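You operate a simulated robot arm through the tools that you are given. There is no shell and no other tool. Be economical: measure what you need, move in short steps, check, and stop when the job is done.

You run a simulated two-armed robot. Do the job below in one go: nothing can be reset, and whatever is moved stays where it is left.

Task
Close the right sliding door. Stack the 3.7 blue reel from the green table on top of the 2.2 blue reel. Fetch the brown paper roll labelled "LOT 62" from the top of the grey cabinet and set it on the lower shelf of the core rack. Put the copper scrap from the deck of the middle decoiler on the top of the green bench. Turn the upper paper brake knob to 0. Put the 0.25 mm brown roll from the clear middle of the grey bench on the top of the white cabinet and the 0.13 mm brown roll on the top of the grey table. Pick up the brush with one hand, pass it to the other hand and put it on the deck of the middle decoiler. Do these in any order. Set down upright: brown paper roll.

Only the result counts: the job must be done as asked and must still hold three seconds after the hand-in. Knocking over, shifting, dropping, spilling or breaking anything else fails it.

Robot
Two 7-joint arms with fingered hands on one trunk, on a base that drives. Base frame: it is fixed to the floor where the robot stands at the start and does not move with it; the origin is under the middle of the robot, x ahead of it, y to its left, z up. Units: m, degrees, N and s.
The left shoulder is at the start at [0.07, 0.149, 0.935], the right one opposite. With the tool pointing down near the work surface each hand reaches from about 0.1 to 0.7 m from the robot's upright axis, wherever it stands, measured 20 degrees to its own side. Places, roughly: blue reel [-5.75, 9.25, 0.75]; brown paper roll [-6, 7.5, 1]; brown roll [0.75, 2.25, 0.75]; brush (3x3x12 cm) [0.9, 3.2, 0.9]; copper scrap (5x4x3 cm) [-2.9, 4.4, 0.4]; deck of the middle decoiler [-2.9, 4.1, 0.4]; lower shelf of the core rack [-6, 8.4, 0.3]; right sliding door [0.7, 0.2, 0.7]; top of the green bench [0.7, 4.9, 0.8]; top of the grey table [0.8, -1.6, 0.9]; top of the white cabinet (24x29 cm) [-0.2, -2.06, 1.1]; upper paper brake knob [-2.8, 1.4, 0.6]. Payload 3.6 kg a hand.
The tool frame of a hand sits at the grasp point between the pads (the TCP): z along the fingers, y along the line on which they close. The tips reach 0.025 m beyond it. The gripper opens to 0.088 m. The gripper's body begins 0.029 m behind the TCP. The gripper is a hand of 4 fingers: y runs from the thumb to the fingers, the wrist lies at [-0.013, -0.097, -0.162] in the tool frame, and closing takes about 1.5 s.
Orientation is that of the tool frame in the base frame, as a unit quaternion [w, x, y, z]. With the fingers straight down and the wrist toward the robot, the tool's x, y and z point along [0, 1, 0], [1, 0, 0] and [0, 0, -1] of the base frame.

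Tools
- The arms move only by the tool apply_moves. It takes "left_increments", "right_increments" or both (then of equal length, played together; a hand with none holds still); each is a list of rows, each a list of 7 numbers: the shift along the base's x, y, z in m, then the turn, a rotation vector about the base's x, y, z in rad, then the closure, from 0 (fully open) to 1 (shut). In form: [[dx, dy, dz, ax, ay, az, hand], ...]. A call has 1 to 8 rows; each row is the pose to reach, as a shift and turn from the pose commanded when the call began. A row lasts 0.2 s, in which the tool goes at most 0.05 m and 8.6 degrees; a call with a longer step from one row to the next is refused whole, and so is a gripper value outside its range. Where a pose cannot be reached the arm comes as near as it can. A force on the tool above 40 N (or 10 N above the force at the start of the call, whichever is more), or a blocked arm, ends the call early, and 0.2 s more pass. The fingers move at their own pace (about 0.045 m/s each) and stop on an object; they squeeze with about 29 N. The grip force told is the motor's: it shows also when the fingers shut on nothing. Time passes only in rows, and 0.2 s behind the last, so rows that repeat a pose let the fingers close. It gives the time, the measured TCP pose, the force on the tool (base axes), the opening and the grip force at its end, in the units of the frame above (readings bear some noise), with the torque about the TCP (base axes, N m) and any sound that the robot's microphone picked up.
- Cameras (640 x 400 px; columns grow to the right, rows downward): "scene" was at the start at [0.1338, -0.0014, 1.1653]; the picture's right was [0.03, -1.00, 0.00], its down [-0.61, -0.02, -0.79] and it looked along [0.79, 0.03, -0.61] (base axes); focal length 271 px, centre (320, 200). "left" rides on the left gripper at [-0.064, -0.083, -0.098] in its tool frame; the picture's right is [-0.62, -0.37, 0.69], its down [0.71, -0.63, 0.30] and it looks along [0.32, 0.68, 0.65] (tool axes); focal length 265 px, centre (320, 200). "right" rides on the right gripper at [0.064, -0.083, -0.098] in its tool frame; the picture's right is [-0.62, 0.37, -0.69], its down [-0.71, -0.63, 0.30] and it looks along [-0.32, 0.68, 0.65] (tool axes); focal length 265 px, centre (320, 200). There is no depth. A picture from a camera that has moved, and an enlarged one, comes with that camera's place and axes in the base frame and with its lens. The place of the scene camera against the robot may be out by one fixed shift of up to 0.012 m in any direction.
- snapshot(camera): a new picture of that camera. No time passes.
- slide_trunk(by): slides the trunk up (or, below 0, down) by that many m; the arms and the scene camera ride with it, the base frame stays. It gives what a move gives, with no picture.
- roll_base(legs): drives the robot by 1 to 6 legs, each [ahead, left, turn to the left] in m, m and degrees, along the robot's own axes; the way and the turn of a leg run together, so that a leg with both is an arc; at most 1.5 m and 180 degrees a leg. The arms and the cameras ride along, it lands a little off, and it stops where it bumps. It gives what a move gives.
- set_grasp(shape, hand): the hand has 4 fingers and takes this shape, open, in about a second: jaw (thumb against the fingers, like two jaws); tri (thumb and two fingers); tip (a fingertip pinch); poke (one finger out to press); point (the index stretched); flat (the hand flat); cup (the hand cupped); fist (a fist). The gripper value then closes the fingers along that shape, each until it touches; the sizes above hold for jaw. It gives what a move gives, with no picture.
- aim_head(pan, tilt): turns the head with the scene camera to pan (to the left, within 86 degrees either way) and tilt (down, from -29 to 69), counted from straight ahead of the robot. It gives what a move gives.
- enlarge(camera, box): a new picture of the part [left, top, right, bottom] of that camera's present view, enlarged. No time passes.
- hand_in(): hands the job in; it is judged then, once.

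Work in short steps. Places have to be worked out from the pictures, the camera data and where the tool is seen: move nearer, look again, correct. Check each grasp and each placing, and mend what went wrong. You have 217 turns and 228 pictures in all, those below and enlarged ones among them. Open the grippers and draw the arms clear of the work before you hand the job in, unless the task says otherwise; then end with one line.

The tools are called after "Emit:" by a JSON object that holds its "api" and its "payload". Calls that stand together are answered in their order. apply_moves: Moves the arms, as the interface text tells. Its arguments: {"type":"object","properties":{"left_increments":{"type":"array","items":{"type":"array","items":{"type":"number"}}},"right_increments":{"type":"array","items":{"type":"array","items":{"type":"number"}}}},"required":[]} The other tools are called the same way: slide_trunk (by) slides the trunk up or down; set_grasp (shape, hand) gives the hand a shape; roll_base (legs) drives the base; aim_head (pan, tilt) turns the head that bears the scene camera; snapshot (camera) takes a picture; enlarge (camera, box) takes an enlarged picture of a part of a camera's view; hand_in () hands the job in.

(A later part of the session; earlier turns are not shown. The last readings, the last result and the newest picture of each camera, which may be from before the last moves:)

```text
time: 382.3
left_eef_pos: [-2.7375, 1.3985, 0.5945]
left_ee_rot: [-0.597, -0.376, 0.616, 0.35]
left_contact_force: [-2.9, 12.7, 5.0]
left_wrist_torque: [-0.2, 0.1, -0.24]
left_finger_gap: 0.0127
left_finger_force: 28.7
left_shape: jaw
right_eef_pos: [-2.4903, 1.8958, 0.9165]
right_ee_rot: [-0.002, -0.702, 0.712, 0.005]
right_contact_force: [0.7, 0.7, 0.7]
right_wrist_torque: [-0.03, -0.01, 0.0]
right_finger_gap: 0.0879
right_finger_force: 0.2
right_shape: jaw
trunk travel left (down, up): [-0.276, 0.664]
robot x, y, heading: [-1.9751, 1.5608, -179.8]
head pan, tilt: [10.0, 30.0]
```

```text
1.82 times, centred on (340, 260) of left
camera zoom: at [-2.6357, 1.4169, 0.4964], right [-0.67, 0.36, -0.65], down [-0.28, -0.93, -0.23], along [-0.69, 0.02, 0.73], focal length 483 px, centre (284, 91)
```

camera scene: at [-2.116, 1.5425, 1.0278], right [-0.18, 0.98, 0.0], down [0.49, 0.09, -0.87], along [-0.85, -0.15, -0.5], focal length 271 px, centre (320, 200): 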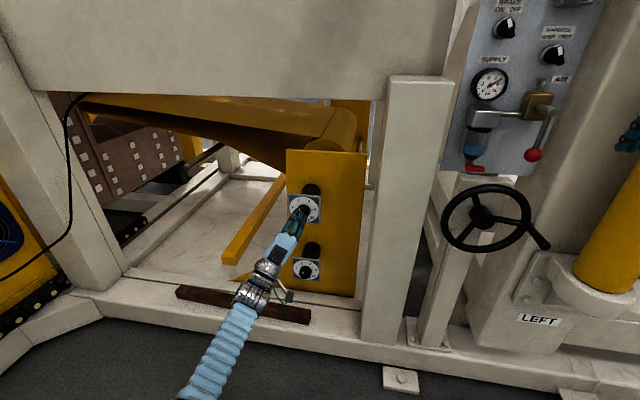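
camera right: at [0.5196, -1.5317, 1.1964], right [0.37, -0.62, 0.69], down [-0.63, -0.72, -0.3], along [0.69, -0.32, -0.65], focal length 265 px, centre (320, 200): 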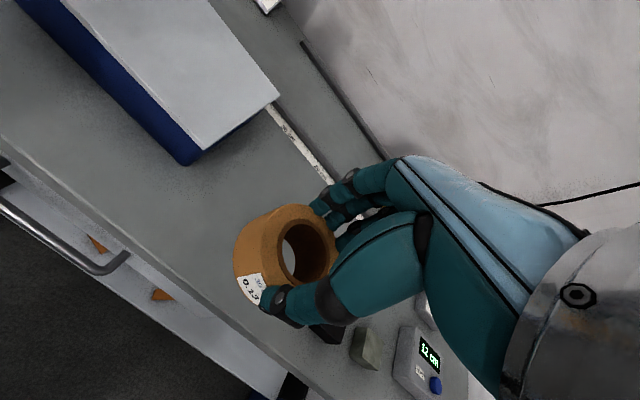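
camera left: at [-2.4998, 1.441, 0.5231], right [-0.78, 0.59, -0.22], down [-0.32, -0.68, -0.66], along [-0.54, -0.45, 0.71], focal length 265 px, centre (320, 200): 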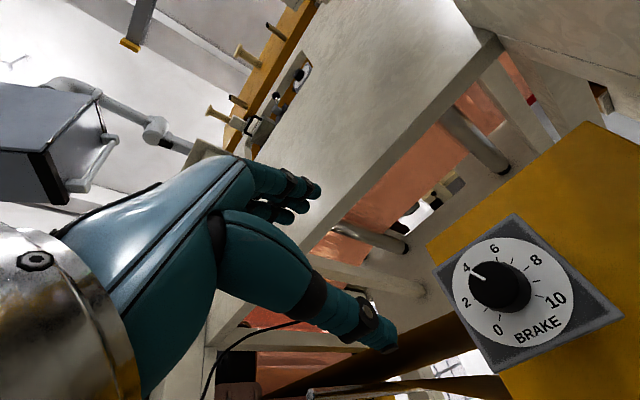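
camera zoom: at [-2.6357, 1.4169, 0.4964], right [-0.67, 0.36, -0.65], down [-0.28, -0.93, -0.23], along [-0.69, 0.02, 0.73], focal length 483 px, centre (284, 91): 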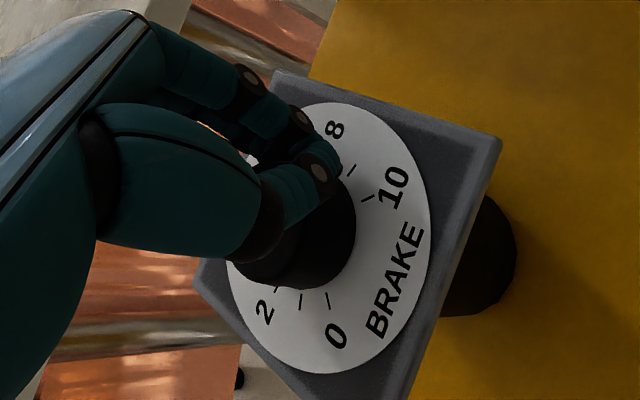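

Off by 15 mm to the right. I open, correct to y 1.381, z 0.602, and close again.

Emit:
{"api": "apply_moves", "payload": {"left_increments": [[0, 0, 0, 0, 0, 0, 0.4], [0, 0, 0, 0, 0, 0, 0], [0.01, 0, 0, 0, 0, 0, 0], [0.01, -0.017, 0.007, 0, 0, 0, 0], [0, -0.017, 0.007, 0, 0, 0, 0], [-0.003, -0.017, 0.007, 0, 0, 0, 0]]}}

Emit:
{"api": "apply_moves", "payload": {"left_increments": [[0, 0, 0, 0, 0, 0, 0.5], [0, 0, 0, 0, 0, 0, 1], [0, 0, 0, 0, 0, 0, 1], [0, 0, 0, 0, 0, 0, 1], [0, 0, 0, 0, 0, 0, 1], [0, 0, 0, 0, 0, 0, 1], [0, 0, 0, 0, 0, 0, 1]]}}

Emit:
{"api": "enlarge", "payload": {"camera": "left", "box": [220, 150, 460, 370]}}

```text
time: 383.7
left_eef_pos: [-2.7401, 1.3766, 0.6008]
left_ee_rot: [-0.596, -0.378, 0.617, 0.348]
left_contact_force: [0.1, -0.4, 0.0]
left_wrist_torque: [0.01, 0.04, -0.02]
left_finger_gap: 0.0877
left_finger_force: 0.0
left_shape: jaw
right_eef_pos: [-2.489, 1.8943, 0.9168]
right_ee_rot: [-0.002, -0.702, 0.712, 0.006]
right_contact_force: [-0.5, 0.6, 0.0]
right_wrist_torque: [0.01, 0.04, -0.03]
right_finger_gap: 0.0878
right_finger_force: 0.0
right_shape: jaw
trunk travel left (down, up): [-0.276, 0.664]
robot x, y, heading: [-1.9723, 1.5654, -179.8]
head pan, tilt: [10.0, 30.0]
```

```text
time: 385.3
left_eef_pos: [-2.7398, 1.3769, 0.6004]
left_ee_rot: [-0.596, -0.379, 0.616, 0.349]
left_contact_force: [0.3, -2.4, -1.4]
left_wrist_torque: [-0.02, 0.04, 0.01]
left_finger_gap: 0.0313
left_finger_force: 29.3
left_shape: jaw
right_eef_pos: [-2.4898, 1.8949, 0.9162]
right_ee_rot: [-0.002, -0.701, 0.713, 0.006]
right_contact_force: [0.4, -0.1, 0.4]
right_wrist_torque: [0.02, 0.0, 0.02]
right_finger_gap: 0.0877
right_finger_force: 0.0
right_shape: jaw
trunk travel left (down, up): [-0.276, 0.664]
robot x, y, heading: [-1.9679, 1.5644, -180.1]
head pan, tilt: [10.0, 30.0]
```

```text
1.82 times, centred on (340, 260) of left
camera zoom: at [-2.639, 1.3969, 0.5015], right [-0.67, 0.36, -0.65], down [-0.27, -0.93, -0.23], along [-0.69, 0.02, 0.72], focal length 483 px, centre (284, 91)
```

zoom: 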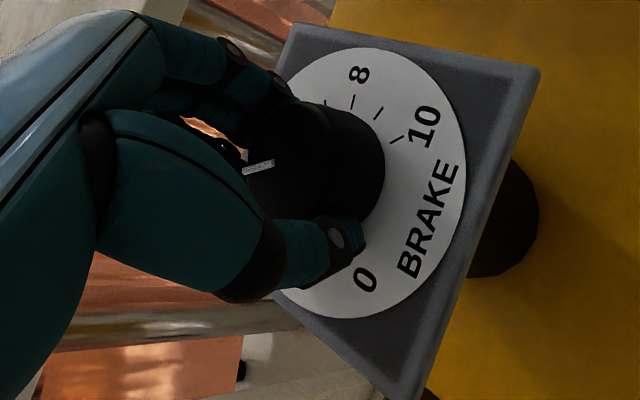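

Centred grip with low force; the pointer is visible. I rotate +37° and look.

Emit:
{"api": "apply_moves", "payload": {"left_increments": [[0, 0, 0, 0.13, 0, 0, 1], [0, 0, 0, 0.26, 0, 0, 1], [0, 0, 0, 0.39, 0, 0, 1], [0, 0, 0, 0.52, 0, 0, 1], [0, 0, 0, 0.65, 0, 0, 1]]}}

Emit:
{"api": "enlarge", "payload": {"camera": "left", "box": [220, 150, 460, 370]}}

```text
time: 386.5
left_eef_pos: [-2.741, 1.3775, 0.5991]
left_ee_rot: [0.443, 0.551, -0.472, -0.527]
left_contact_force: [4.3, 0.8, -5.9]
left_wrist_torque: [-0.06, -0.01, -0.04]
left_finger_gap: 0.0313
left_finger_force: 29.6
left_shape: jaw
right_eef_pos: [-2.4918, 1.8954, 0.917]
right_ee_rot: [-0.001, -0.701, 0.713, 0.005]
right_contact_force: [0.3, -0.1, -0.8]
right_wrist_torque: [0.01, 0.0, -0.01]
right_finger_gap: 0.0881
right_finger_force: 0.1
right_shape: jaw
trunk travel left (down, up): [-0.276, 0.664]
robot x, y, heading: [-1.9721, 1.5654, -180.1]
head pan, tilt: [10.0, 30.0]
```

```text
1.82 times, centred on (340, 260) of left
camera zoom: at [-2.6391, 1.4538, 0.5324], right [-0.67, 0.68, -0.3], down [-0.27, -0.6, -0.75], along [-0.69, -0.42, 0.59], focal length 483 px, centre (284, 91)
```

zoom: 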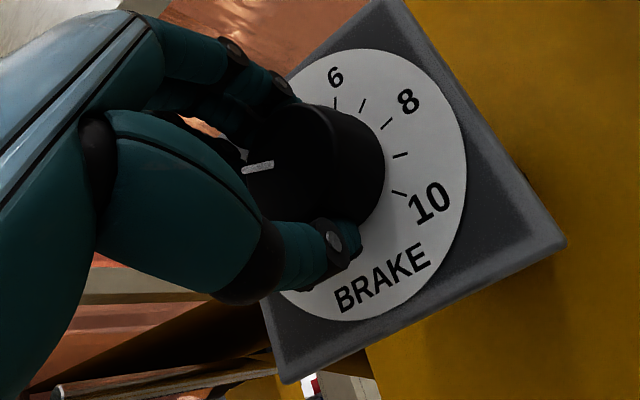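

The knob turns with the hand. I release here and check whether it stays.

Emit:
{"api": "apply_moves", "payload": {"left_increments": [[0, 0, 0, 0, 0, 0, 0.6], [0, 0, 0, 0, 0, 0, 0.2], [0, 0, 0, 0, 0, 0, 0], [0.01, 0, 0, 0, 0, 0, 0], [0.03, 0, 0, 0, 0, 0, 0], [0.06, 0, 0, 0, 0, 0, 0]]}}

Emit:
{"api": "enlarge", "payload": {"camera": "left", "box": [260, 130, 540, 370]}}

```text
time: 387.9
left_eef_pos: [-2.6799, 1.3777, 0.6008]
left_ee_rot: [0.444, 0.548, -0.473, -0.528]
left_contact_force: [0.1, 0.4, 0.1]
left_wrist_torque: [0.01, 0.02, -0.03]
left_finger_gap: 0.0875
left_finger_force: 0.0
left_shape: jaw
right_eef_pos: [-2.4908, 1.8937, 0.9171]
right_ee_rot: [-0.001, -0.702, 0.712, 0.005]
right_contact_force: [0.5, -0.2, -0.9]
right_wrist_torque: [0.02, 0.02, -0.02]
right_finger_gap: 0.088
right_finger_force: 0.0
right_shape: jaw
trunk travel left (down, up): [-0.276, 0.664]
robot x, y, heading: [-1.9762, 1.561, -179.8]
head pan, tilt: [10.0, 30.0]
```

```text
1.67 times, centred on (400, 250) of left
camera zoom: at [-2.5785, 1.4535, 0.5338], right [-0.67, 0.68, -0.3], down [-0.28, -0.6, -0.75], along [-0.69, -0.42, 0.59], focal length 442 px, centre (187, 117)
```

zoom: 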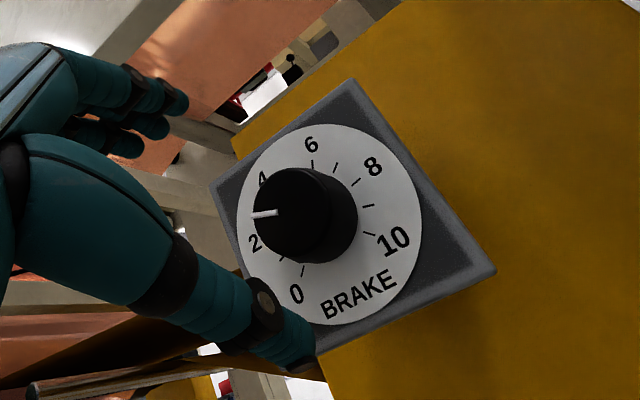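

It stays: now about 2.35 (was ~3.7). I roll the hand back, re-grip, and turn about 63° more.

Emit:
{"api": "apply_moves", "payload": {"left_increments": [[0, 0, 0, -0.14, 0, 0, 0], [0, 0, 0, -0.28, 0, 0, 0], [0, 0, 0, -0.42, 0, 0, 0], [0, 0, 0, -0.56, 0, 0, 0], [0, 0, 0, -0.7, 0, 0, 0], [0, 0, 0, -0.8, 0, 0, 0], [-0.03, 0.002, 0, -0.8, 0, 0, 0], [-0.061, 0.002, 0, -0.8, 0, 0, 0]]}}

Emit:
{"api": "apply_moves", "payload": {"left_increments": [[0, 0, 0, 0, 0, 0, 0.5], [0, 0, 0, 0, 0, 0, 1], [0, 0, 0, 0, 0, 0, 1], [0, 0, 0, 0, 0, 0, 1], [0, 0, 0, 0, 0, 0, 1], [0, 0, 0, 0, 0, 0, 1], [0, 0, 0, 0, 0, 0, 1]]}}

Emit:
{"api": "enlarge", "payload": {"camera": "left", "box": [220, 150, 460, 370]}}

```text
time: 389.7
left_eef_pos: [-2.7407, 1.3792, 0.6006]
left_ee_rot: [-0.623, -0.332, 0.64, 0.303]
left_contact_force: [3.2, -1.3, -0.1]
left_wrist_torque: [0.03, 0.11, -0.04]
left_finger_gap: 0.0877
left_finger_force: 0.1
left_shape: jaw
right_eef_pos: [-2.4898, 1.8941, 0.9165]
right_ee_rot: [-0.002, -0.701, 0.713, 0.005]
right_contact_force: [0.1, 0.3, -0.1]
right_wrist_torque: [0.01, 0.01, -0.01]
right_finger_gap: 0.088
right_finger_force: 0.0
right_shape: jaw
trunk travel left (down, up): [-0.276, 0.664]
robot x, y, heading: [-1.9738, 1.5641, -180.0]
head pan, tilt: [10.0, 30.0]
```

```text
time: 391.3
left_eef_pos: [-2.7414, 1.3787, 0.5986]
left_ee_rot: [-0.621, -0.334, 0.642, 0.302]
left_contact_force: [16.3, -3.7, -9.0]
left_wrist_torque: [0.07, 0.05, -0.2]
left_finger_gap: 0.0308
left_finger_force: 29.1
left_shape: jaw
right_eef_pos: [-2.4899, 1.8947, 0.9168]
right_ee_rot: [-0.001, -0.701, 0.713, 0.006]
right_contact_force: [-0.8, 0.6, -0.2]
right_wrist_torque: [-0.01, -0.02, -0.02]
right_finger_gap: 0.0878
right_finger_force: 0.1
right_shape: jaw
trunk travel left (down, up): [-0.276, 0.664]
robot x, y, heading: [-1.9744, 1.564, -179.7]
head pan, tilt: [10.0, 30.0]
```

```text
1.82 times, centred on (340, 260) of left
camera zoom: at [-2.6393, 1.3837, 0.4986], right [-0.67, 0.26, -0.7], down [-0.27, -0.96, -0.09], along [-0.69, 0.13, 0.71], focal length 483 px, centre (284, 91)
```

zoom: 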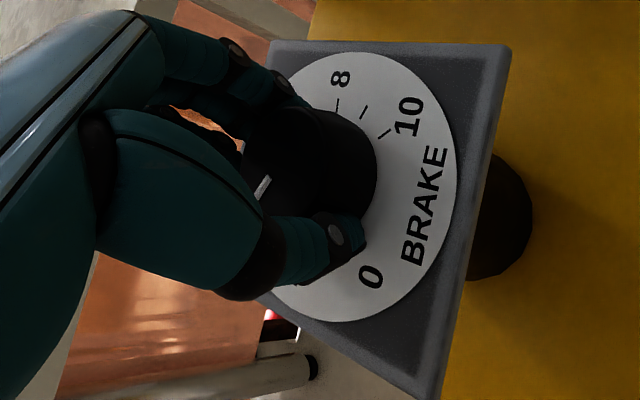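

Gripped again. I turn +1.08 rad in one call.

Emit:
{"api": "apply_moves", "payload": {"left_increments": [[0.002, 0, 0.001, 0.135, 0, 0, 1], [0.002, 0, 0.001, 0.27, 0, 0, 1], [0.002, 0, 0.001, 0.405, 0, 0, 1], [0.002, 0, 0.001, 0.54, 0, 0, 1], [0.002, 0, 0.001, 0.675, 0, 0, 1], [0.002, 0, 0.001, 0.81, 0, 0, 1], [0.002, 0, 0.001, 0.945, 0, 0, 1], [0.002, 0, 0.001, 1.08, 0, 0, 1]]}}

Emit:
{"api": "enlarge", "payload": {"camera": "left", "box": [220, 150, 460, 370]}}

```text
time: 393.1
left_eef_pos: [-2.741, 1.3815, 0.5985]
left_ee_rot: [0.361, 0.606, -0.395, -0.589]
left_contact_force: [1.5, 11.2, -10.8]
left_wrist_torque: [-0.04, -0.08, -0.19]
left_finger_gap: 0.0282
left_finger_force: 29.2
left_shape: jaw
right_eef_pos: [-2.4919, 1.8956, 0.9142]
right_ee_rot: [-0.001, -0.701, 0.713, 0.005]
right_contact_force: [-0.2, -0.6, -1.0]
right_wrist_torque: [0.0, 0.01, 0.0]
right_finger_gap: 0.0879
right_finger_force: 0.0
right_shape: jaw
trunk travel left (down, up): [-0.276, 0.664]
robot x, y, heading: [-1.9716, 1.5612, -179.7]
head pan, tilt: [10.0, 30.0]
```

```text
1.82 times, centred on (340, 260) of left
camera zoom: at [-2.6387, 1.4724, 0.5569], right [-0.67, 0.74, -0.1], down [-0.27, -0.37, -0.89], along [-0.69, -0.57, 0.45], focal length 483 px, centre (284, 91)
```

zoom: 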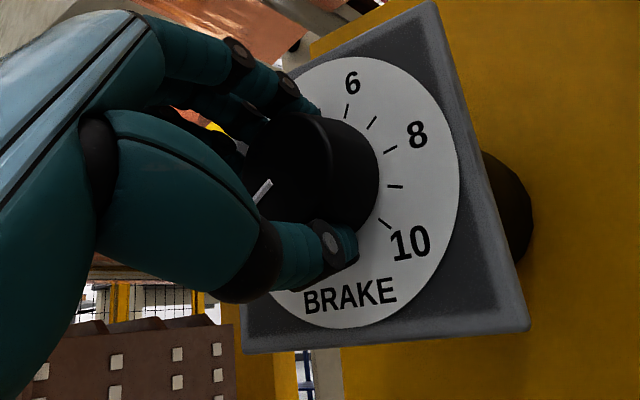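

The pointer kept its place in the hand. I release and read the dial.

Emit:
{"api": "apply_moves", "payload": {"left_increments": [[0, 0, 0, 0, 0, 0, 0.6], [0, 0, 0, 0, 0, 0, 0.2], [0, 0, 0, 0, 0, 0, 0], [0.01, 0, 0, 0, 0, 0, 0], [0.04, 0, 0, 0, 0, 0, 0], [0.07, 0, 0, -0.1, 0, 0, 0], [0.09, 0, 0, -0.22, 0, 0, 0]]}}

Emit:
{"api": "enlarge", "payload": {"camera": "left", "box": [300, 130, 580, 370]}}

Emit:
{"api": "enlarge", "payload": {"camera": "scene", "box": [270, 170, 350, 290]}}

```text
time: 394.7
left_eef_pos: [-2.6511, 1.3734, 0.6061]
left_ee_rot: [0.435, 0.558, -0.457, -0.539]
left_contact_force: [0.9, -0.3, 0.6]
left_wrist_torque: [0.0, -0.01, -0.01]
left_finger_gap: 0.0876
left_finger_force: 0.0
left_shape: jaw
right_eef_pos: [-2.489, 1.8944, 0.9175]
right_ee_rot: [-0.002, -0.702, 0.712, 0.006]
right_contact_force: [-0.5, -0.2, 0.5]
right_wrist_torque: [0.0, 0.0, -0.02]
right_finger_gap: 0.0879
right_finger_force: 0.0
right_shape: jaw
trunk travel left (down, up): [-0.276, 0.664]
robot x, y, heading: [-1.9745, 1.5627, -179.5]
head pan, tilt: [10.0, 30.0]
```

```text
1.67 times, centred on (440, 250) of left
camera zoom: at [-2.55, 1.4529, 0.5421], right [-0.68, 0.69, -0.26], down [-0.28, -0.57, -0.78], along [-0.68, -0.45, 0.57], focal length 442 px, centre (120, 117)
```

zoom: 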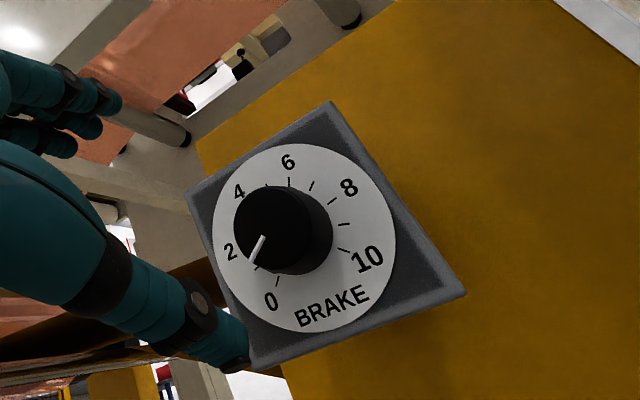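

```text
3.33 times, centred on (310, 230) of scene
camera zoom: at [-2.1155, 1.5424, 1.0279], right [-0.18, 0.98, 0.0], down [0.49, 0.09, -0.87], along [-0.85, -0.15, -0.5], focal length 902 px, centre (353, 100)
```

zoom: 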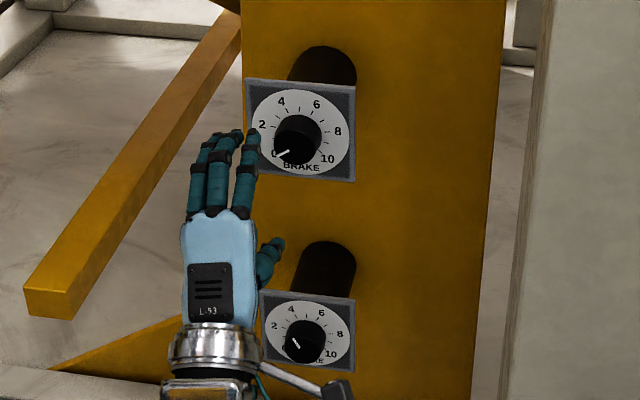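

Close to 0. I zoom in more to judge the remaining angle.

Emit:
{"api": "enlarge", "payload": {"camera": "scene", "box": [296, 190, 326, 214]}}

Emit:
{"api": "enlarge", "payload": {"camera": "left", "box": [420, 200, 560, 340]}}

```text
16.00 times, centred on (311, 202) of scene
camera zoom: at [-2.1155, 1.5424, 1.0279], right [-0.18, 0.98, 0.0], down [0.49, 0.09, -0.87], along [-0.85, -0.15, -0.5], focal length 4329 px, centre (464, 168)
```

zoom: 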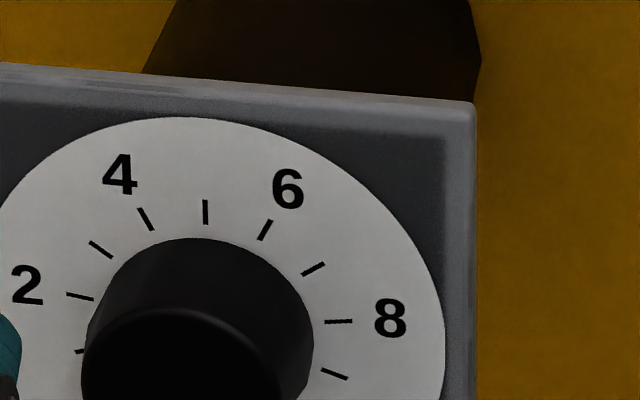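

```text
2.86 times, centred on (490, 270) of left
camera zoom: at [-2.55, 1.4529, 0.5421], right [-0.68, 0.69, -0.26], down [-0.28, -0.57, -0.78], along [-0.68, -0.45, 0.57], focal length 758 px, centre (-166, 0)
```

zoom: 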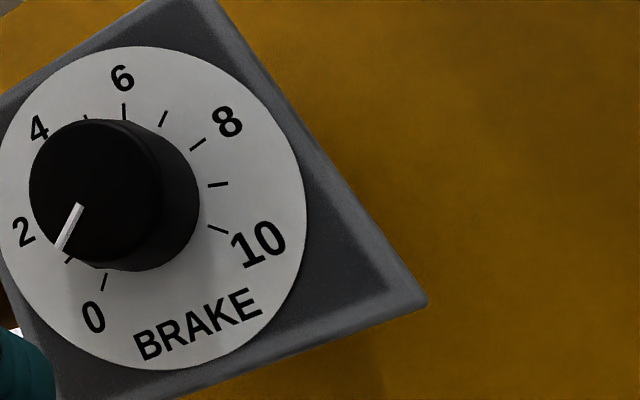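

Both views say about 0.45, so 12° more is needed. I re-grip and turn +0.22 rad.

Emit:
{"api": "apply_moves", "payload": {"left_increments": [[-0.03, 0.007, -0.006, 0, 0, 0, 0], [-0.06, 0.007, -0.006, 0, 0, 0, 0], [-0.09, 0.007, -0.006, 0, 0, 0, 0], [-0.09, 0.007, -0.006, 0, 0, 0, 0]]}}

Emit:
{"api": "apply_moves", "payload": {"left_increments": [[0, 0, 0, 0, 0, 0, 0.5], [0, 0, 0, 0, 0, 0, 1], [0, 0, 0, 0, 0, 0, 1], [0, 0, 0, 0, 0, 0, 1], [0, 0, 0, 0, 0, 0, 1], [0, 0, 0, 0, 0, 0, 1], [0, 0, 0, 0.11, 0, 0, 1], [0, 0, 0, 0.22, 0, 0, 1]]}}

Emit:
{"api": "apply_moves", "payload": {"left_increments": [[0, 0, 0, 0.02, 0, 0, 1], [0, 0, 0, 0, 0, 0, 0.6], [0, 0, 0, 0, 0, 0, 0.2], [0, 0, 0, 0, 0, 0, 0], [0.01, 0, 0, 0, 0, 0, 0], [0.04, 0, 0, 0, 0, 0, 0], [0.07, 0, 0, -0.1, 0, 0, 0], [0.09, 0, 0, -0.22, 0, 0, 0]]}}

Emit:
{"api": "enlarge", "payload": {"camera": "left", "box": [420, 200, 560, 340]}}

Emit:
{"api": "enlarge", "payload": {"camera": "scene", "box": [286, 190, 326, 222]}}

```text
time: 395.7
left_eef_pos: [-2.7388, 1.3869, 0.5963]
left_ee_rot: [0.427, 0.562, -0.456, -0.542]
left_contact_force: [-0.1, -0.5, -0.1]
left_wrist_torque: [-0.01, -0.03, 0.02]
left_finger_gap: 0.0879
left_finger_force: 0.2
left_shape: jaw
right_eef_pos: [-2.4907, 1.8948, 0.9168]
right_ee_rot: [-0.001, -0.701, 0.713, 0.007]
right_contact_force: [-0.5, 1.0, 0.4]
right_wrist_torque: [0.0, -0.02, 0.0]
right_finger_gap: 0.088
right_finger_force: 0.2
right_shape: jaw
trunk travel left (down, up): [-0.276, 0.664]
robot x, y, heading: [-1.9758, 1.5613, -179.8]
head pan, tilt: [10.0, 30.0]
```

```text
time: 397.5
left_eef_pos: [-2.7389, 1.3895, 0.5968]
left_ee_rot: [0.363, 0.605, -0.394, -0.589]
left_contact_force: [4.6, 5.2, 0.7]
left_wrist_torque: [-0.17, 0.11, 0.0]
left_finger_gap: 0.0315
left_finger_force: 29.4
left_shape: jaw
right_eef_pos: [-2.4894, 1.8945, 0.9176]
right_ee_rot: [-0.002, -0.702, 0.713, 0.006]
right_contact_force: [-0.6, -1.0, 0.2]
right_wrist_torque: [0.01, 0.0, 0.02]
right_finger_gap: 0.0882
right_finger_force: 0.0
right_shape: jaw
trunk travel left (down, up): [-0.276, 0.664]
robot x, y, heading: [-1.9691, 1.5643, -179.9]
head pan, tilt: [10.0, 30.0]
```

```text
time: 399.3
left_eef_pos: [-2.6508, 1.3738, 0.6032]
left_ee_rot: [0.441, 0.557, -0.455, -0.536]
left_contact_force: [0.5, -0.3, 0.4]
left_wrist_torque: [-0.03, -0.03, -0.01]
left_finger_gap: 0.0878
left_finger_force: 0.1
left_shape: jaw
right_eef_pos: [-2.4902, 1.8947, 0.9175]
right_ee_rot: [-0.002, -0.702, 0.712, 0.006]
right_contact_force: [0.8, 0.2, -0.2]
right_wrist_torque: [0.0, 0.01, 0.01]
right_finger_gap: 0.0879
right_finger_force: 0.1
right_shape: jaw
trunk travel left (down, up): [-0.276, 0.664]
robot x, y, heading: [-1.9756, 1.565, -179.7]
head pan, tilt: [10.0, 30.0]
```

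```text
2.86 times, centred on (490, 270) of left
camera zoom: at [-2.5519, 1.4533, 0.5382], right [-0.68, 0.68, -0.26], down [-0.28, -0.58, -0.77], along [-0.67, -0.45, 0.58], focal length 758 px, centre (-166, 0)
```

zoom: 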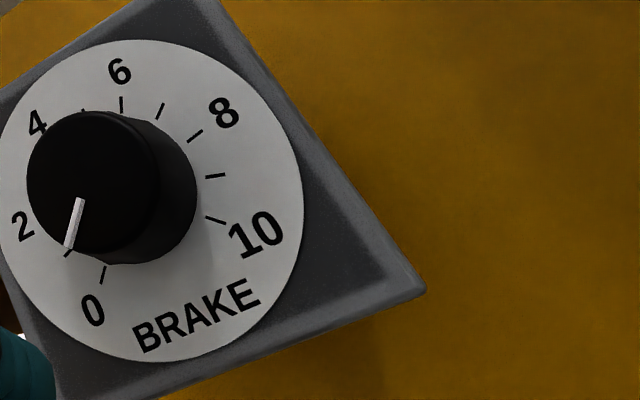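

```text
12.50 times, centred on (306, 206) of scene
camera zoom: at [-2.1154, 1.5424, 1.0279], right [-0.18, 0.98, 0.0], down [0.49, 0.09, -0.87], along [-0.85, -0.15, -0.5], focal length 3382 px, centre (495, 125)
```

zoom: 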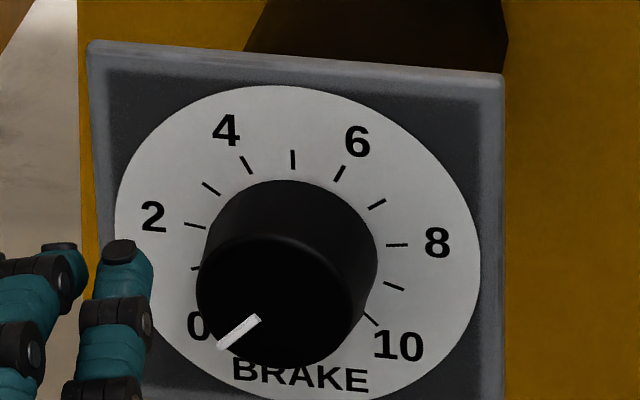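

The upper knob now reads 0. I back away, restore the left hand to pointing down, and raise the trunk.

Emit:
{"api": "roll_base", "payload": {"legs": [[-0.45, 0, 0]]}}

Emit:
{"api": "apply_moves", "payload": {"left_increments": [[0, 0, 0.015, -0.013, -0.139, -0.0145, 0], [0, 0, 0.03, -0.027, -0.278, -0.029, 0], [0, 0, 0.05, -0.04, -0.417, -0.0435, 0], [0, 0, 0.07, -0.054, -0.557, -0.058, 0], [0, 0, 0.09, -0.067, -0.696, -0.073, 0], [0, 0, 0.11, -0.08, -0.835, -0.087, 0], [0, 0, 0.13, -0.094, -0.974, -0.1, 0], [0, 0, 0.15, -0.107, -1.113, -0.116, 0]]}}

Emit:
{"api": "apply_moves", "payload": {"left_increments": [[0, 0, 0.015, -0.013, -0.139, -0.0145, 0], [0, 0, 0.03, -0.027, -0.278, -0.029, 0], [0, 0, 0.05, -0.04, -0.417, -0.0435, 0]]}}

Emit:
{"api": "slide_trunk", "payload": {"by": 0.22}}

```text
time: 405.5
left_eef_pos: [-2.1959, 1.3809, 0.5901]
left_ee_rot: [0.435, 0.561, -0.462, -0.532]
left_contact_force: [-1.1, 0.0, 0.1]
left_wrist_torque: [-0.02, 0.0, 0.01]
left_finger_gap: 0.0879
left_finger_force: 0.1
left_shape: jaw
right_eef_pos: [-2.0381, 1.8954, 0.9165]
right_ee_rot: [-0.002, -0.702, 0.712, 0.005]
right_contact_force: [0.9, -0.6, -0.6]
right_wrist_torque: [0.0, -0.02, 0.0]
right_finger_gap: 0.0879
right_finger_force: 0.1
right_shape: jaw
trunk travel left (down, up): [-0.276, 0.664]
robot x, y, heading: [-1.5192, 1.5642, -179.7]
head pan, tilt: [10.0, 30.0]
```

```text
time: 406.6
left_eef_pos: [-2.1939, 1.3336, 0.6442]
left_ee_rot: [0.343, 0.65, -0.605, -0.305]
left_contact_force: [1.1, 0.3, -0.8]
left_wrist_torque: [-0.02, -0.04, 0.01]
left_finger_gap: 0.0878
left_finger_force: 0.0
left_shape: jaw
right_eef_pos: [-2.0394, 1.8958, 0.9158]
right_ee_rot: [-0.001, -0.702, 0.712, 0.006]
right_contact_force: [0.4, -0.1, -0.5]
right_wrist_torque: [-0.02, -0.04, -0.02]
right_finger_gap: 0.0877
right_finger_force: 0.1
right_shape: jaw
trunk travel left (down, up): [-0.276, 0.664]
robot x, y, heading: [-1.5223, 1.5652, -179.6]
head pan, tilt: [10.0, 30.0]
stopped in row 5 (left hand): the arm was blocked; the commanded pose is now the measured one
```

```text
time: 407.4
left_eef_pos: [-2.1931, 1.336, 0.695]
left_ee_rot: [-0.217, -0.679, 0.683, 0.159]
left_contact_force: [-0.1, -0.3, -0.2]
left_wrist_torque: [0.02, -0.03, 0.0]
left_finger_gap: 0.0877
left_finger_force: 0.1
left_shape: jaw
right_eef_pos: [-2.0399, 1.896, 0.916]
right_ee_rot: [-0.002, -0.702, 0.712, 0.005]
right_contact_force: [-0.5, -0.1, 0.0]
right_wrist_torque: [-0.01, -0.01, -0.04]
right_finger_gap: 0.0877
right_finger_force: 0.0
right_shape: jaw
trunk travel left (down, up): [-0.276, 0.664]
robot x, y, heading: [-1.5197, 1.5642, -179.8]
head pan, tilt: [10.0, 30.0]
```

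```text
time: 409.7
left_eef_pos: [-2.1937, 1.3346, 0.9154]
left_ee_rot: [-0.217, -0.679, 0.683, 0.16]
left_contact_force: [0.4, 0.1, 0.8]
left_wrist_torque: [0.02, -0.02, -0.02]
left_finger_gap: 0.0878
left_finger_force: 0.1
left_shape: jaw
right_eef_pos: [-2.0392, 1.896, 1.1363]
right_ee_rot: [-0.001, -0.702, 0.712, 0.006]
right_contact_force: [-0.6, 0.0, 0.2]
right_wrist_torque: [0.0, 0.0, 0.04]
right_finger_gap: 0.0878
right_finger_force: 0.0
right_shape: jaw
trunk travel left (down, up): [-0.496, 0.444]
robot x, y, heading: [-1.5239, 1.5695, -179.6]
head pan, tilt: [10.0, 30.0]
```

I finish the left-hand levelling, then turn right through +y and drive toward the brush.

Emit:
{"api": "apply_moves", "payload": {"left_increments": [[0, 0, 0.03, 0.02, -0.135, 0, 0], [0, 0, 0.06, 0.04, -0.27, 0, 0], [0, 0, 0.09, 0.06, -0.405, 0, 0], [0, 0, 0.12, 0.08, -0.54, 0, 0]], "right_increments": [[0, 0, -0.02, 0, 0, 0, 0], [0, 0, -0.04, 0, 0, 0, 0], [0, 0, -0.06, 0, 0, 0, 0], [0, 0, -0.08, 0, 0, 0, 0]]}}

Emit:
{"api": "roll_base", "payload": {"legs": [[0, 0, -90], [0, 0, -90], [0.62, 0.7, 0], [0.62, 0.75, 0]]}}

Emit:
{"api": "aim_head", "payload": {"pan": 10, "tilt": 25}}

Emit:
{"api": "snapshot", "payload": {"camera": "scene"}}

```text
time: 410.7
left_eef_pos: [-2.1918, 1.3353, 1.035]
left_ee_rot: [0.0, -0.705, 0.71, -0.001]
left_contact_force: [-0.2, -0.1, -0.1]
left_wrist_torque: [-0.04, -0.01, 0.02]
left_finger_gap: 0.0875
left_finger_force: 0.2
left_shape: jaw
right_eef_pos: [-2.0382, 1.8965, 1.0554]
right_ee_rot: [-0.001, -0.702, 0.712, 0.006]
right_contact_force: [-0.6, -0.1, 0.0]
right_wrist_torque: [-0.01, 0.0, -0.01]
right_finger_gap: 0.0876
right_finger_force: 0.0
right_shape: jaw
trunk travel left (down, up): [-0.496, 0.444]
robot x, y, heading: [-1.52, 1.5664, -180.1]
head pan, tilt: [10.0, 30.0]
```

```text
time: 449.5
left_eef_pos: [0.3823, 3.2478, 1.0357]
left_ee_rot: [0.0, 0.712, 0.702, 0.002]
left_contact_force: [0.3, -0.1, 0.2]
left_wrist_torque: [0.03, -0.02, -0.03]
left_finger_gap: 0.0881
left_finger_force: 0.1
left_shape: jaw
right_eef_pos: [0.2249, 2.6847, 1.0564]
right_ee_rot: [0.006, 0.715, 0.699, 0.002]
right_contact_force: [0.1, -0.7, -0.3]
right_wrist_torque: [0.02, 0.0, 0.03]
right_finger_gap: 0.0878
right_finger_force: 0.0
right_shape: jaw
trunk travel left (down, up): [-0.496, 0.444]
robot x, y, heading: [-0.289, 3.0229, -0.2]
head pan, tilt: [10.0, 30.0]
```

```text
time: 450.1
left_eef_pos: [0.3841, 3.2475, 1.0344]
left_ee_rot: [0.0, 0.713, 0.702, 0.001]
left_contact_force: [0.8, -0.3, 0.4]
left_wrist_torque: [0.0, 0.04, -0.03]
left_finger_gap: 0.0879
left_finger_force: 0.0
left_shape: jaw
right_eef_pos: [0.2264, 2.6865, 1.057]
right_ee_rot: [0.006, 0.714, 0.7, 0.002]
right_contact_force: [0.4, -0.6, -0.4]
right_wrist_torque: [0.0, -0.04, 0.04]
right_finger_gap: 0.0882
right_finger_force: 0.1
right_shape: jaw
trunk travel left (down, up): [-0.496, 0.444]
robot x, y, heading: [-0.2913, 3.0216, -0.1]
head pan, tilt: [10.0, 25.0]
```

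```text
108 pictures are left
camera scene: at [-0.1507, 3.0335, 1.2558], right [0.17, -0.98, 0.0], down [-0.42, -0.07, -0.91], along [0.89, 0.16, -0.42], focal length 271 px, centre (320, 200)
```

scene: 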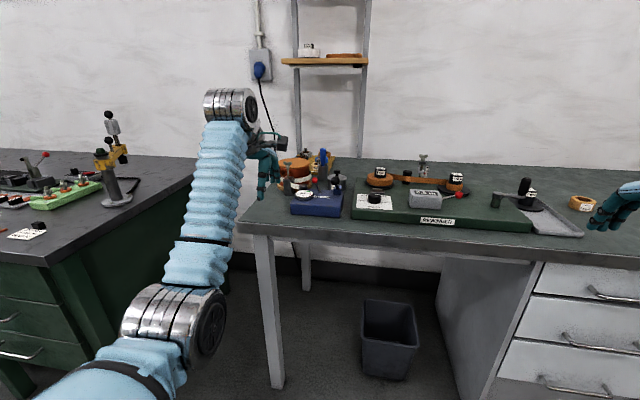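

I zoom into the bench end to find the brush.

Emit:
{"api": "enlarge", "payload": {"camera": "scene", "box": [240, 130, 400, 230]}}

```text
4.00 times, centred on (320, 180) of scene
camera zoom: at [-0.1507, 3.0335, 1.2558], right [0.17, -0.98, 0.0], down [-0.42, -0.07, -0.91], along [0.89, 0.16, -0.42], focal length 1082 px, centre (320, 280)
```

zoom: 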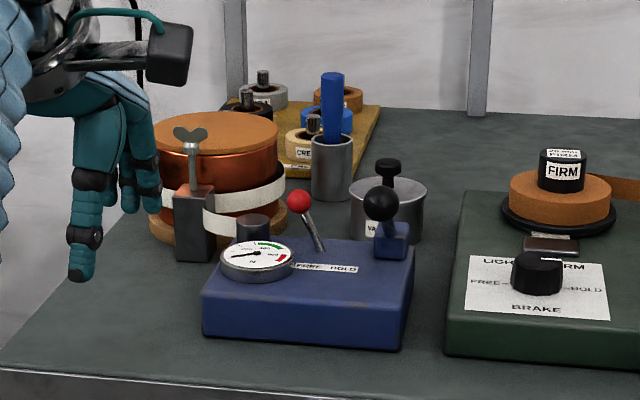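

The brush is the blue handle standing in a metal cup at about [0.868, 3.204], handle top ≈1.0. I'll use the right hand: raise the trunk and drive in.

Emit:
{"api": "slide_trunk", "payload": {"by": 0.2}}

Emit:
{"api": "roll_base", "payload": {"legs": [[0.2, 0.38, 0], [0.2, 0, 0]]}}

Emit:
{"api": "apply_moves", "payload": {"right_increments": [[0.03, 0.02, -0.01, 0, 0, 0, 0], [0.06, 0.04, -0.02, 0, 0, 0, 0], [0.09, 0.06, -0.04, 0, 0, 0, 0], [0.12, 0.08, -0.06, 0, 0, 0, 0], [0.15, 0.1, -0.07, 0, 0, 0, 0], [0.18, 0.11, -0.08, 0, 0, 0, 0]]}}

Emit:
{"api": "snapshot", "payload": {"camera": "right"}}

Emit:
{"api": "snapshot", "payload": {"camera": "scene"}}

```text
time: 452.3
left_eef_pos: [0.3843, 3.2472, 1.2345]
left_ee_rot: [0.0, 0.712, 0.702, 0.0]
left_contact_force: [1.1, -0.1, -0.1]
left_wrist_torque: [-0.01, 0.0, 0.01]
left_finger_gap: 0.0878
left_finger_force: 0.0
left_shape: jaw
right_eef_pos: [0.2259, 2.6854, 1.2559]
right_ee_rot: [0.004, 0.715, 0.7, 0.002]
right_contact_force: [0.8, 0.7, -0.4]
right_wrist_torque: [-0.02, 0.03, 0.01]
right_finger_gap: 0.0882
right_finger_force: 0.0
right_shape: jaw
trunk travel left (down, up): [-0.696, 0.244]
robot x, y, heading: [-0.2885, 3.0211, -0.2]
head pan, tilt: [10.0, 25.0]
```

```text
time: 460.5
left_eef_pos: [0.781, 3.6307, 1.2338]
left_ee_rot: [0.001, 0.712, 0.702, -0.001]
left_contact_force: [0.1, -1.0, 0.6]
left_wrist_torque: [0.01, -0.01, -0.03]
left_finger_gap: 0.0878
left_finger_force: 0.2
left_shape: jaw
right_eef_pos: [0.6235, 3.0686, 1.2574]
right_ee_rot: [0.007, 0.714, 0.7, 0.001]
right_contact_force: [-0.3, 0.7, 0.6]
right_wrist_torque: [0.0, 0.0, -0.01]
right_finger_gap: 0.0879
right_finger_force: 0.1
right_shape: jaw
trunk travel left (down, up): [-0.696, 0.244]
robot x, y, heading: [0.1081, 3.4048, -0.1]
head pan, tilt: [10.0, 25.0]
```

```text
time: 461.9
left_eef_pos: [0.7813, 3.6289, 1.2337]
left_ee_rot: [0.0, 0.712, 0.702, 0.0]
left_contact_force: [0.0, 0.0, -0.1]
left_wrist_torque: [-0.01, -0.03, 0.03]
left_finger_gap: 0.0881
left_finger_force: 0.0
left_shape: jaw
right_eef_pos: [0.8064, 3.1763, 1.1762]
right_ee_rot: [0.006, 0.716, 0.698, 0.001]
right_contact_force: [0.2, -0.7, -0.9]
right_wrist_torque: [-0.02, -0.01, 0.02]
right_finger_gap: 0.0878
right_finger_force: 0.0
right_shape: jaw
trunk travel left (down, up): [-0.696, 0.244]
robot x, y, heading: [0.1125, 3.4021, -0.1]
head pan, tilt: [10.0, 25.0]
```

```text
106 pictures are left
camera right: at [0.7221, 3.2433, 1.2743], right [0.35, -0.62, 0.7], down [-0.64, -0.7, -0.31], along [0.68, -0.34, -0.64], focal length 265 px, centre (320, 200)
```

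right: 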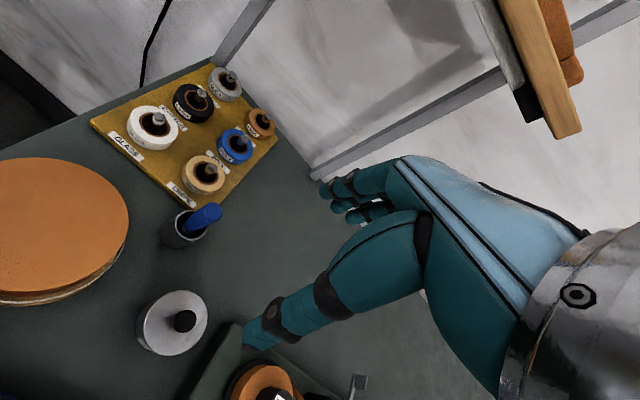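

```text
105 pictures are left
camera scene: at [0.2496, 3.4147, 1.4557], right [0.17, -0.99, 0.0], down [-0.42, -0.07, -0.91], along [0.89, 0.16, -0.42], focal length 271 px, centre (320, 200)
```

scene: 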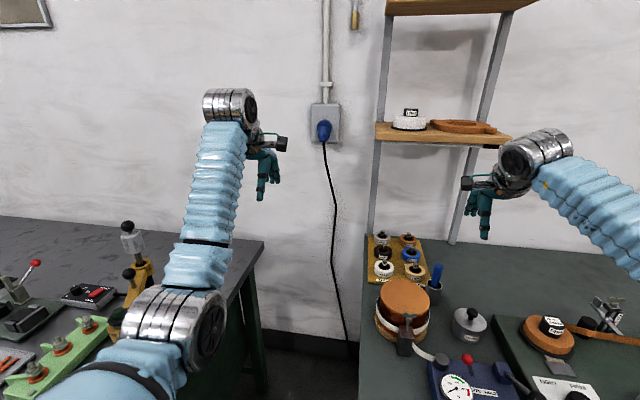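

Brush top is at about [0.886, 3.205, 0.975], leaning slightly back. I move over it and lower to just above, then check.

Emit:
{"api": "apply_moves", "payload": {"right_increments": [[0.025, 0.01, -0.03, 0, 0, 0, 0], [0.05, 0.02, -0.06, 0, 0, 0, 0], [0.073, 0.029, -0.09, 0, 0, 0, 0], [0.073, 0.029, -0.13, 0, 0, 0, 0], [0.073, 0.029, -0.165, 0, 0, 0, 0]]}}

Emit:
{"api": "snapshot", "payload": {"camera": "right"}}

Emit:
{"api": "enlarge", "payload": {"camera": "scene", "box": [380, 120, 560, 320]}}

```text
time: 463.1
left_eef_pos: [0.7826, 3.6278, 1.2341]
left_ee_rot: [-0.001, 0.712, 0.702, 0.0]
left_contact_force: [0.3, -0.3, 0.4]
left_wrist_torque: [0.0, 0.01, 0.02]
left_finger_gap: 0.0878
left_finger_force: 0.0
left_shape: jaw
right_eef_pos: [0.8775, 3.2046, 1.0106]
right_ee_rot: [0.005, 0.715, 0.7, 0.001]
right_contact_force: [0.4, -0.6, 0.2]
right_wrist_torque: [0.0, -0.01, 0.01]
right_finger_gap: 0.0879
right_finger_force: 0.1
right_shape: jaw
trunk travel left (down, up): [-0.696, 0.244]
robot x, y, heading: [0.1128, 3.4006, -0.0]
head pan, tilt: [10.0, 25.0]
```

```text
104 pictures are left
camera right: at [0.7948, 3.2712, 1.1092], right [0.35, -0.62, 0.7], down [-0.64, -0.7, -0.31], along [0.68, -0.34, -0.65], focal length 265 px, centre (320, 200)
```

right: 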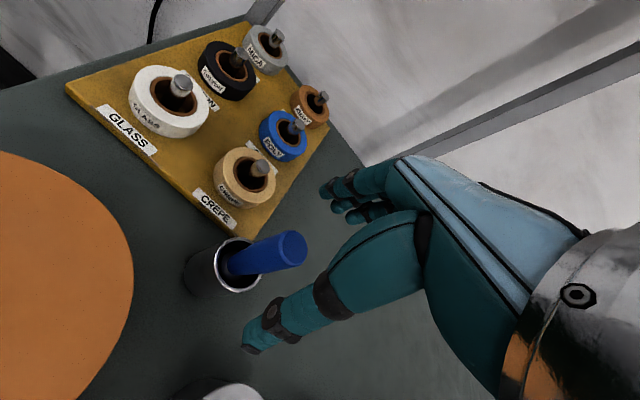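

```text
2.00 times, centred on (470, 220) of scene
camera zoom: at [0.2505, 3.4136, 1.4557], right [0.17, -0.99, 0.0], down [-0.42, -0.07, -0.91], along [0.89, 0.16, -0.42], focal length 541 px, centre (20, 160)
```

zoom: 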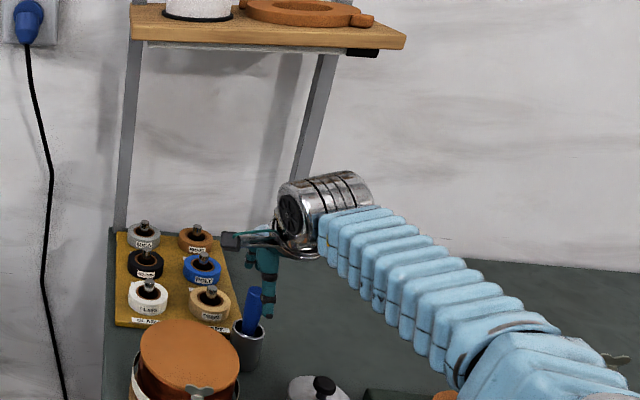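

Alignment is right. I descend 4.8 cm and grip the handle.

Emit:
{"api": "apply_moves", "payload": {"right_increments": [[0.001, 0, -0.03, 0, 0, 0, 0], [0.001, 0, -0.047, 0, 0, 0, 0], [0.001, 0, -0.047, 0, 0, 0, 0.5], [0.001, 0, -0.047, 0, 0, 0, 1], [0.001, 0, -0.047, 0, 0, 0, 1], [0.001, 0, -0.047, 0, 0, 0, 1], [0.001, 0, -0.047, 0, 0, 0, 1], [0.001, 0, -0.047, 0, 0, 0, 1]]}}

Emit:
{"api": "apply_moves", "payload": {"right_increments": [[0, 0, 0, 0, 0, 0, 1], [0, 0, 0.02, 0, 0, 0, 1], [0, 0, 0.05, 0, 0, 0, 1], [0, 0, 0.09, 0, 0, 0, 1], [0, 0, 0.13, 0, 0, 0, 1], [0, 0, 0.17, 0, 0, 0, 1]]}}

Emit:
{"api": "snapshot", "payload": {"camera": "right"}}

Emit:
{"api": "enlarge", "payload": {"camera": "scene", "box": [380, 120, 560, 320]}}

```text
time: 464.9
left_eef_pos: [0.7823, 3.6276, 1.2336]
left_ee_rot: [0.0, 0.712, 0.702, 0.0]
left_contact_force: [-0.5, 0.3, -0.4]
left_wrist_torque: [-0.01, -0.03, -0.02]
left_finger_gap: 0.0878
left_finger_force: 0.1
left_shape: jaw
right_eef_pos: [0.878, 3.2059, 0.9642]
right_ee_rot: [0.006, 0.714, 0.7, 0.001]
right_contact_force: [0.3, 0.6, 0.3]
right_wrist_torque: [0.0, 0.01, -0.03]
right_finger_gap: 0.0141
right_finger_force: 29.5
right_shape: jaw
trunk travel left (down, up): [-0.696, 0.244]
robot x, y, heading: [0.1147, 3.3968, -0.3]
head pan, tilt: [10.0, 25.0]
```

```text
time: 466.3
left_eef_pos: [0.78, 3.6299, 1.235]
left_ee_rot: [0.002, 0.712, 0.702, 0.0]
left_contact_force: [-0.2, 0.2, 0.4]
left_wrist_torque: [-0.02, 0.0, 0.01]
left_finger_gap: 0.0877
left_finger_force: 0.0
left_shape: jaw
right_eef_pos: [0.8743, 3.2066, 1.1348]
right_ee_rot: [0.007, 0.715, 0.699, 0.002]
right_contact_force: [-0.4, 0.8, 0.0]
right_wrist_torque: [0.0, -0.01, -0.01]
right_finger_gap: 0.0142
right_finger_force: 28.2
right_shape: jaw
trunk travel left (down, up): [-0.696, 0.244]
robot x, y, heading: [0.1089, 3.3994, 0.2]
head pan, tilt: [10.0, 25.0]
```

```text
102 pictures are left
camera right: at [0.792, 3.2733, 1.2331], right [0.35, -0.62, 0.7], down [-0.64, -0.7, -0.31], along [0.68, -0.34, -0.64], focal length 265 px, centre (320, 200)
```

right: 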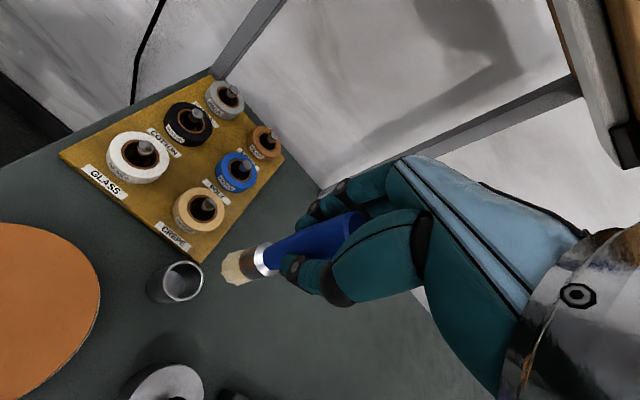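

```text
2.00 times, centred on (470, 220) of scene
camera zoom: at [0.2476, 3.4161, 1.4559], right [0.17, -0.99, 0.0], down [-0.42, -0.07, -0.91], along [0.89, 0.16, -0.42], focal length 541 px, centre (20, 160)
```

zoom: 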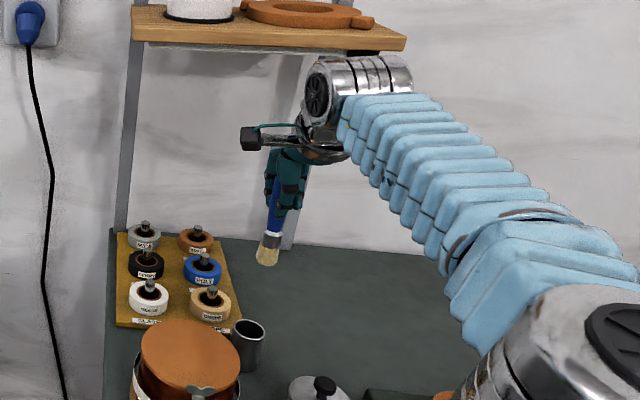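

Brush is out of the cup, cup still standing. I back away into free space for the hand-over.

Emit:
{"api": "roll_base", "payload": {"legs": [[-0.55, 0, 0]]}}

Emit:
{"api": "apply_moves", "payload": {"right_increments": [[-0.02, 0, 0.01, 0.14, 0, 0, 1], [-0.04, 0, 0.02, 0.28, 0, 0, 1], [-0.06, 0, 0.03, 0.42, 0, 0, 1], [-0.08, 0, 0.03, 0.56, 0, 0, 1], [-0.1, 0, 0.03, 0.7, 0, 0, 1], [-0.12, 0, 0.03, 0.84, 0, 0, 1], [-0.13, 0, 0.03, 0.98, 0, 0, 1], [-0.13, 0, 0.03, 1.12, 0, 0, 1]]}}

Emit:
{"api": "aim_head", "payload": {"pan": 0, "tilt": 30}}

Emit:
{"api": "snapshot", "payload": {"camera": "scene"}}

```text
time: 467.6
left_eef_pos: [0.7665, 3.6282, 1.2372]
left_ee_rot: [0.002, 0.712, 0.702, 0.001]
left_contact_force: [-0.3, 0.4, -1.1]
left_wrist_torque: [0.01, 0.0, -0.01]
left_finger_gap: 0.0877
left_finger_force: 0.0
left_shape: jaw
right_eef_pos: [0.8574, 3.2058, 1.1136]
right_ee_rot: [-0.007, 0.717, 0.697, -0.01]
right_contact_force: [0.2, 0.1, -0.6]
right_wrist_torque: [0.0, -0.01, 0.02]
right_finger_gap: 0.0143
right_finger_force: 28.9
right_shape: jaw
trunk travel left (down, up): [-0.696, 0.244]
robot x, y, heading: [0.0978, 3.4033, -0.2]
head pan, tilt: [10.0, 25.0]
stopped in leg 1: the robot was blocked; the commanded pose is now the measured one
```

```text
time: 469.4
left_eef_pos: [0.7678, 3.6292, 1.2355]
left_ee_rot: [0.001, 0.712, 0.702, 0.001]
left_contact_force: [-0.3, -0.3, 0.6]
left_wrist_torque: [0.02, -0.01, -0.02]
left_finger_gap: 0.088
left_finger_force: 0.1
left_shape: jaw
right_eef_pos: [0.7282, 3.205, 1.1434]
right_ee_rot: [-0.385, 0.604, 0.595, 0.363]
right_contact_force: [0.8, -0.4, -0.3]
right_wrist_torque: [0.0, -0.01, -0.06]
right_finger_gap: 0.0144
right_finger_force: 29.1
right_shape: jaw
trunk travel left (down, up): [-0.696, 0.244]
robot x, y, heading: [0.0949, 3.4023, 0.0]
head pan, tilt: [10.0, 25.0]
```

```text
time: 470.1
left_eef_pos: [0.767, 3.6282, 1.2351]
left_ee_rot: [0.0, 0.711, 0.703, 0.0]
left_contact_force: [-0.6, 0.3, 0.6]
left_wrist_torque: [0.02, -0.01, 0.01]
left_finger_gap: 0.0879
left_finger_force: 0.0
left_shape: jaw
right_eef_pos: [0.7287, 3.2051, 1.1437]
right_ee_rot: [-0.387, 0.604, 0.595, 0.362]
right_contact_force: [-0.8, 0.2, -0.5]
right_wrist_torque: [-0.02, -0.04, 0.01]
right_finger_gap: 0.0139
right_finger_force: 28.7
right_shape: jaw
trunk travel left (down, up): [-0.696, 0.244]
robot x, y, heading: [0.0984, 3.4041, -0.5]
head pan, tilt: [0.0, 30.0]
```

```text
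100 pictures are left
camera scene: at [0.2355, 3.3985, 1.4478], right [0.0, -1.0, 0.0], down [-0.5, 0.0, -0.87], along [0.87, 0.0, -0.5], focal length 271 px, centre (320, 200)
```

scene: 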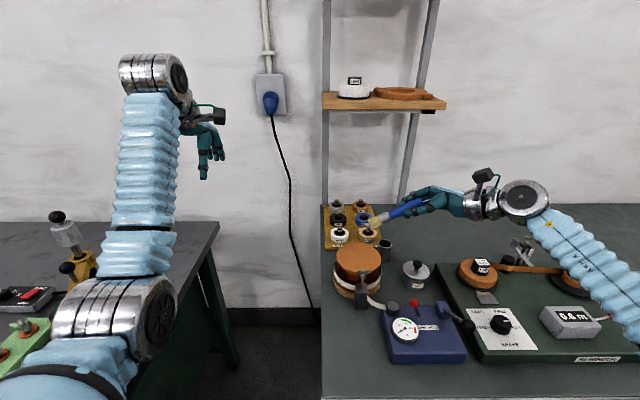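

The roll worked and the brush points left. I retry backing away.

Emit:
{"api": "roll_base", "payload": {"legs": [[-0.45, 0, 0]]}}

Emit:
{"api": "snapshot", "payload": {"camera": "scene"}}

```text
time: 471.2
left_eef_pos: [0.7588, 3.6283, 1.2366]
left_ee_rot: [0.001, 0.712, 0.702, 0.001]
left_contact_force: [0.4, -0.3, -0.4]
left_wrist_torque: [-0.03, 0.01, 0.02]
left_finger_gap: 0.0881
left_finger_force: 0.0
left_shape: jaw
right_eef_pos: [0.721, 3.2085, 1.1382]
right_ee_rot: [-0.39, 0.605, 0.595, 0.359]
right_contact_force: [1.2, -0.6, -0.4]
right_wrist_torque: [-0.02, -0.01, -0.01]
right_finger_gap: 0.0142
right_finger_force: 28.8
right_shape: jaw
trunk travel left (down, up): [-0.696, 0.244]
robot x, y, heading: [0.0905, 3.4032, -0.0]
head pan, tilt: [0.0, 30.0]
stopped in leg 1: the robot was blocked; the commanded pose is now the measured one
```

```text
99 pictures are left
camera scene: at [0.23, 3.3981, 1.4478], right [0.0, -1.0, 0.0], down [-0.5, 0.0, -0.87], along [0.87, 0.0, -0.5], focal length 271 px, centre (320, 200)
```

scene: 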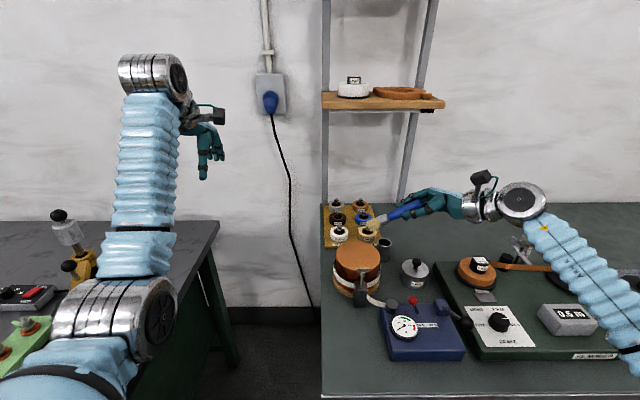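

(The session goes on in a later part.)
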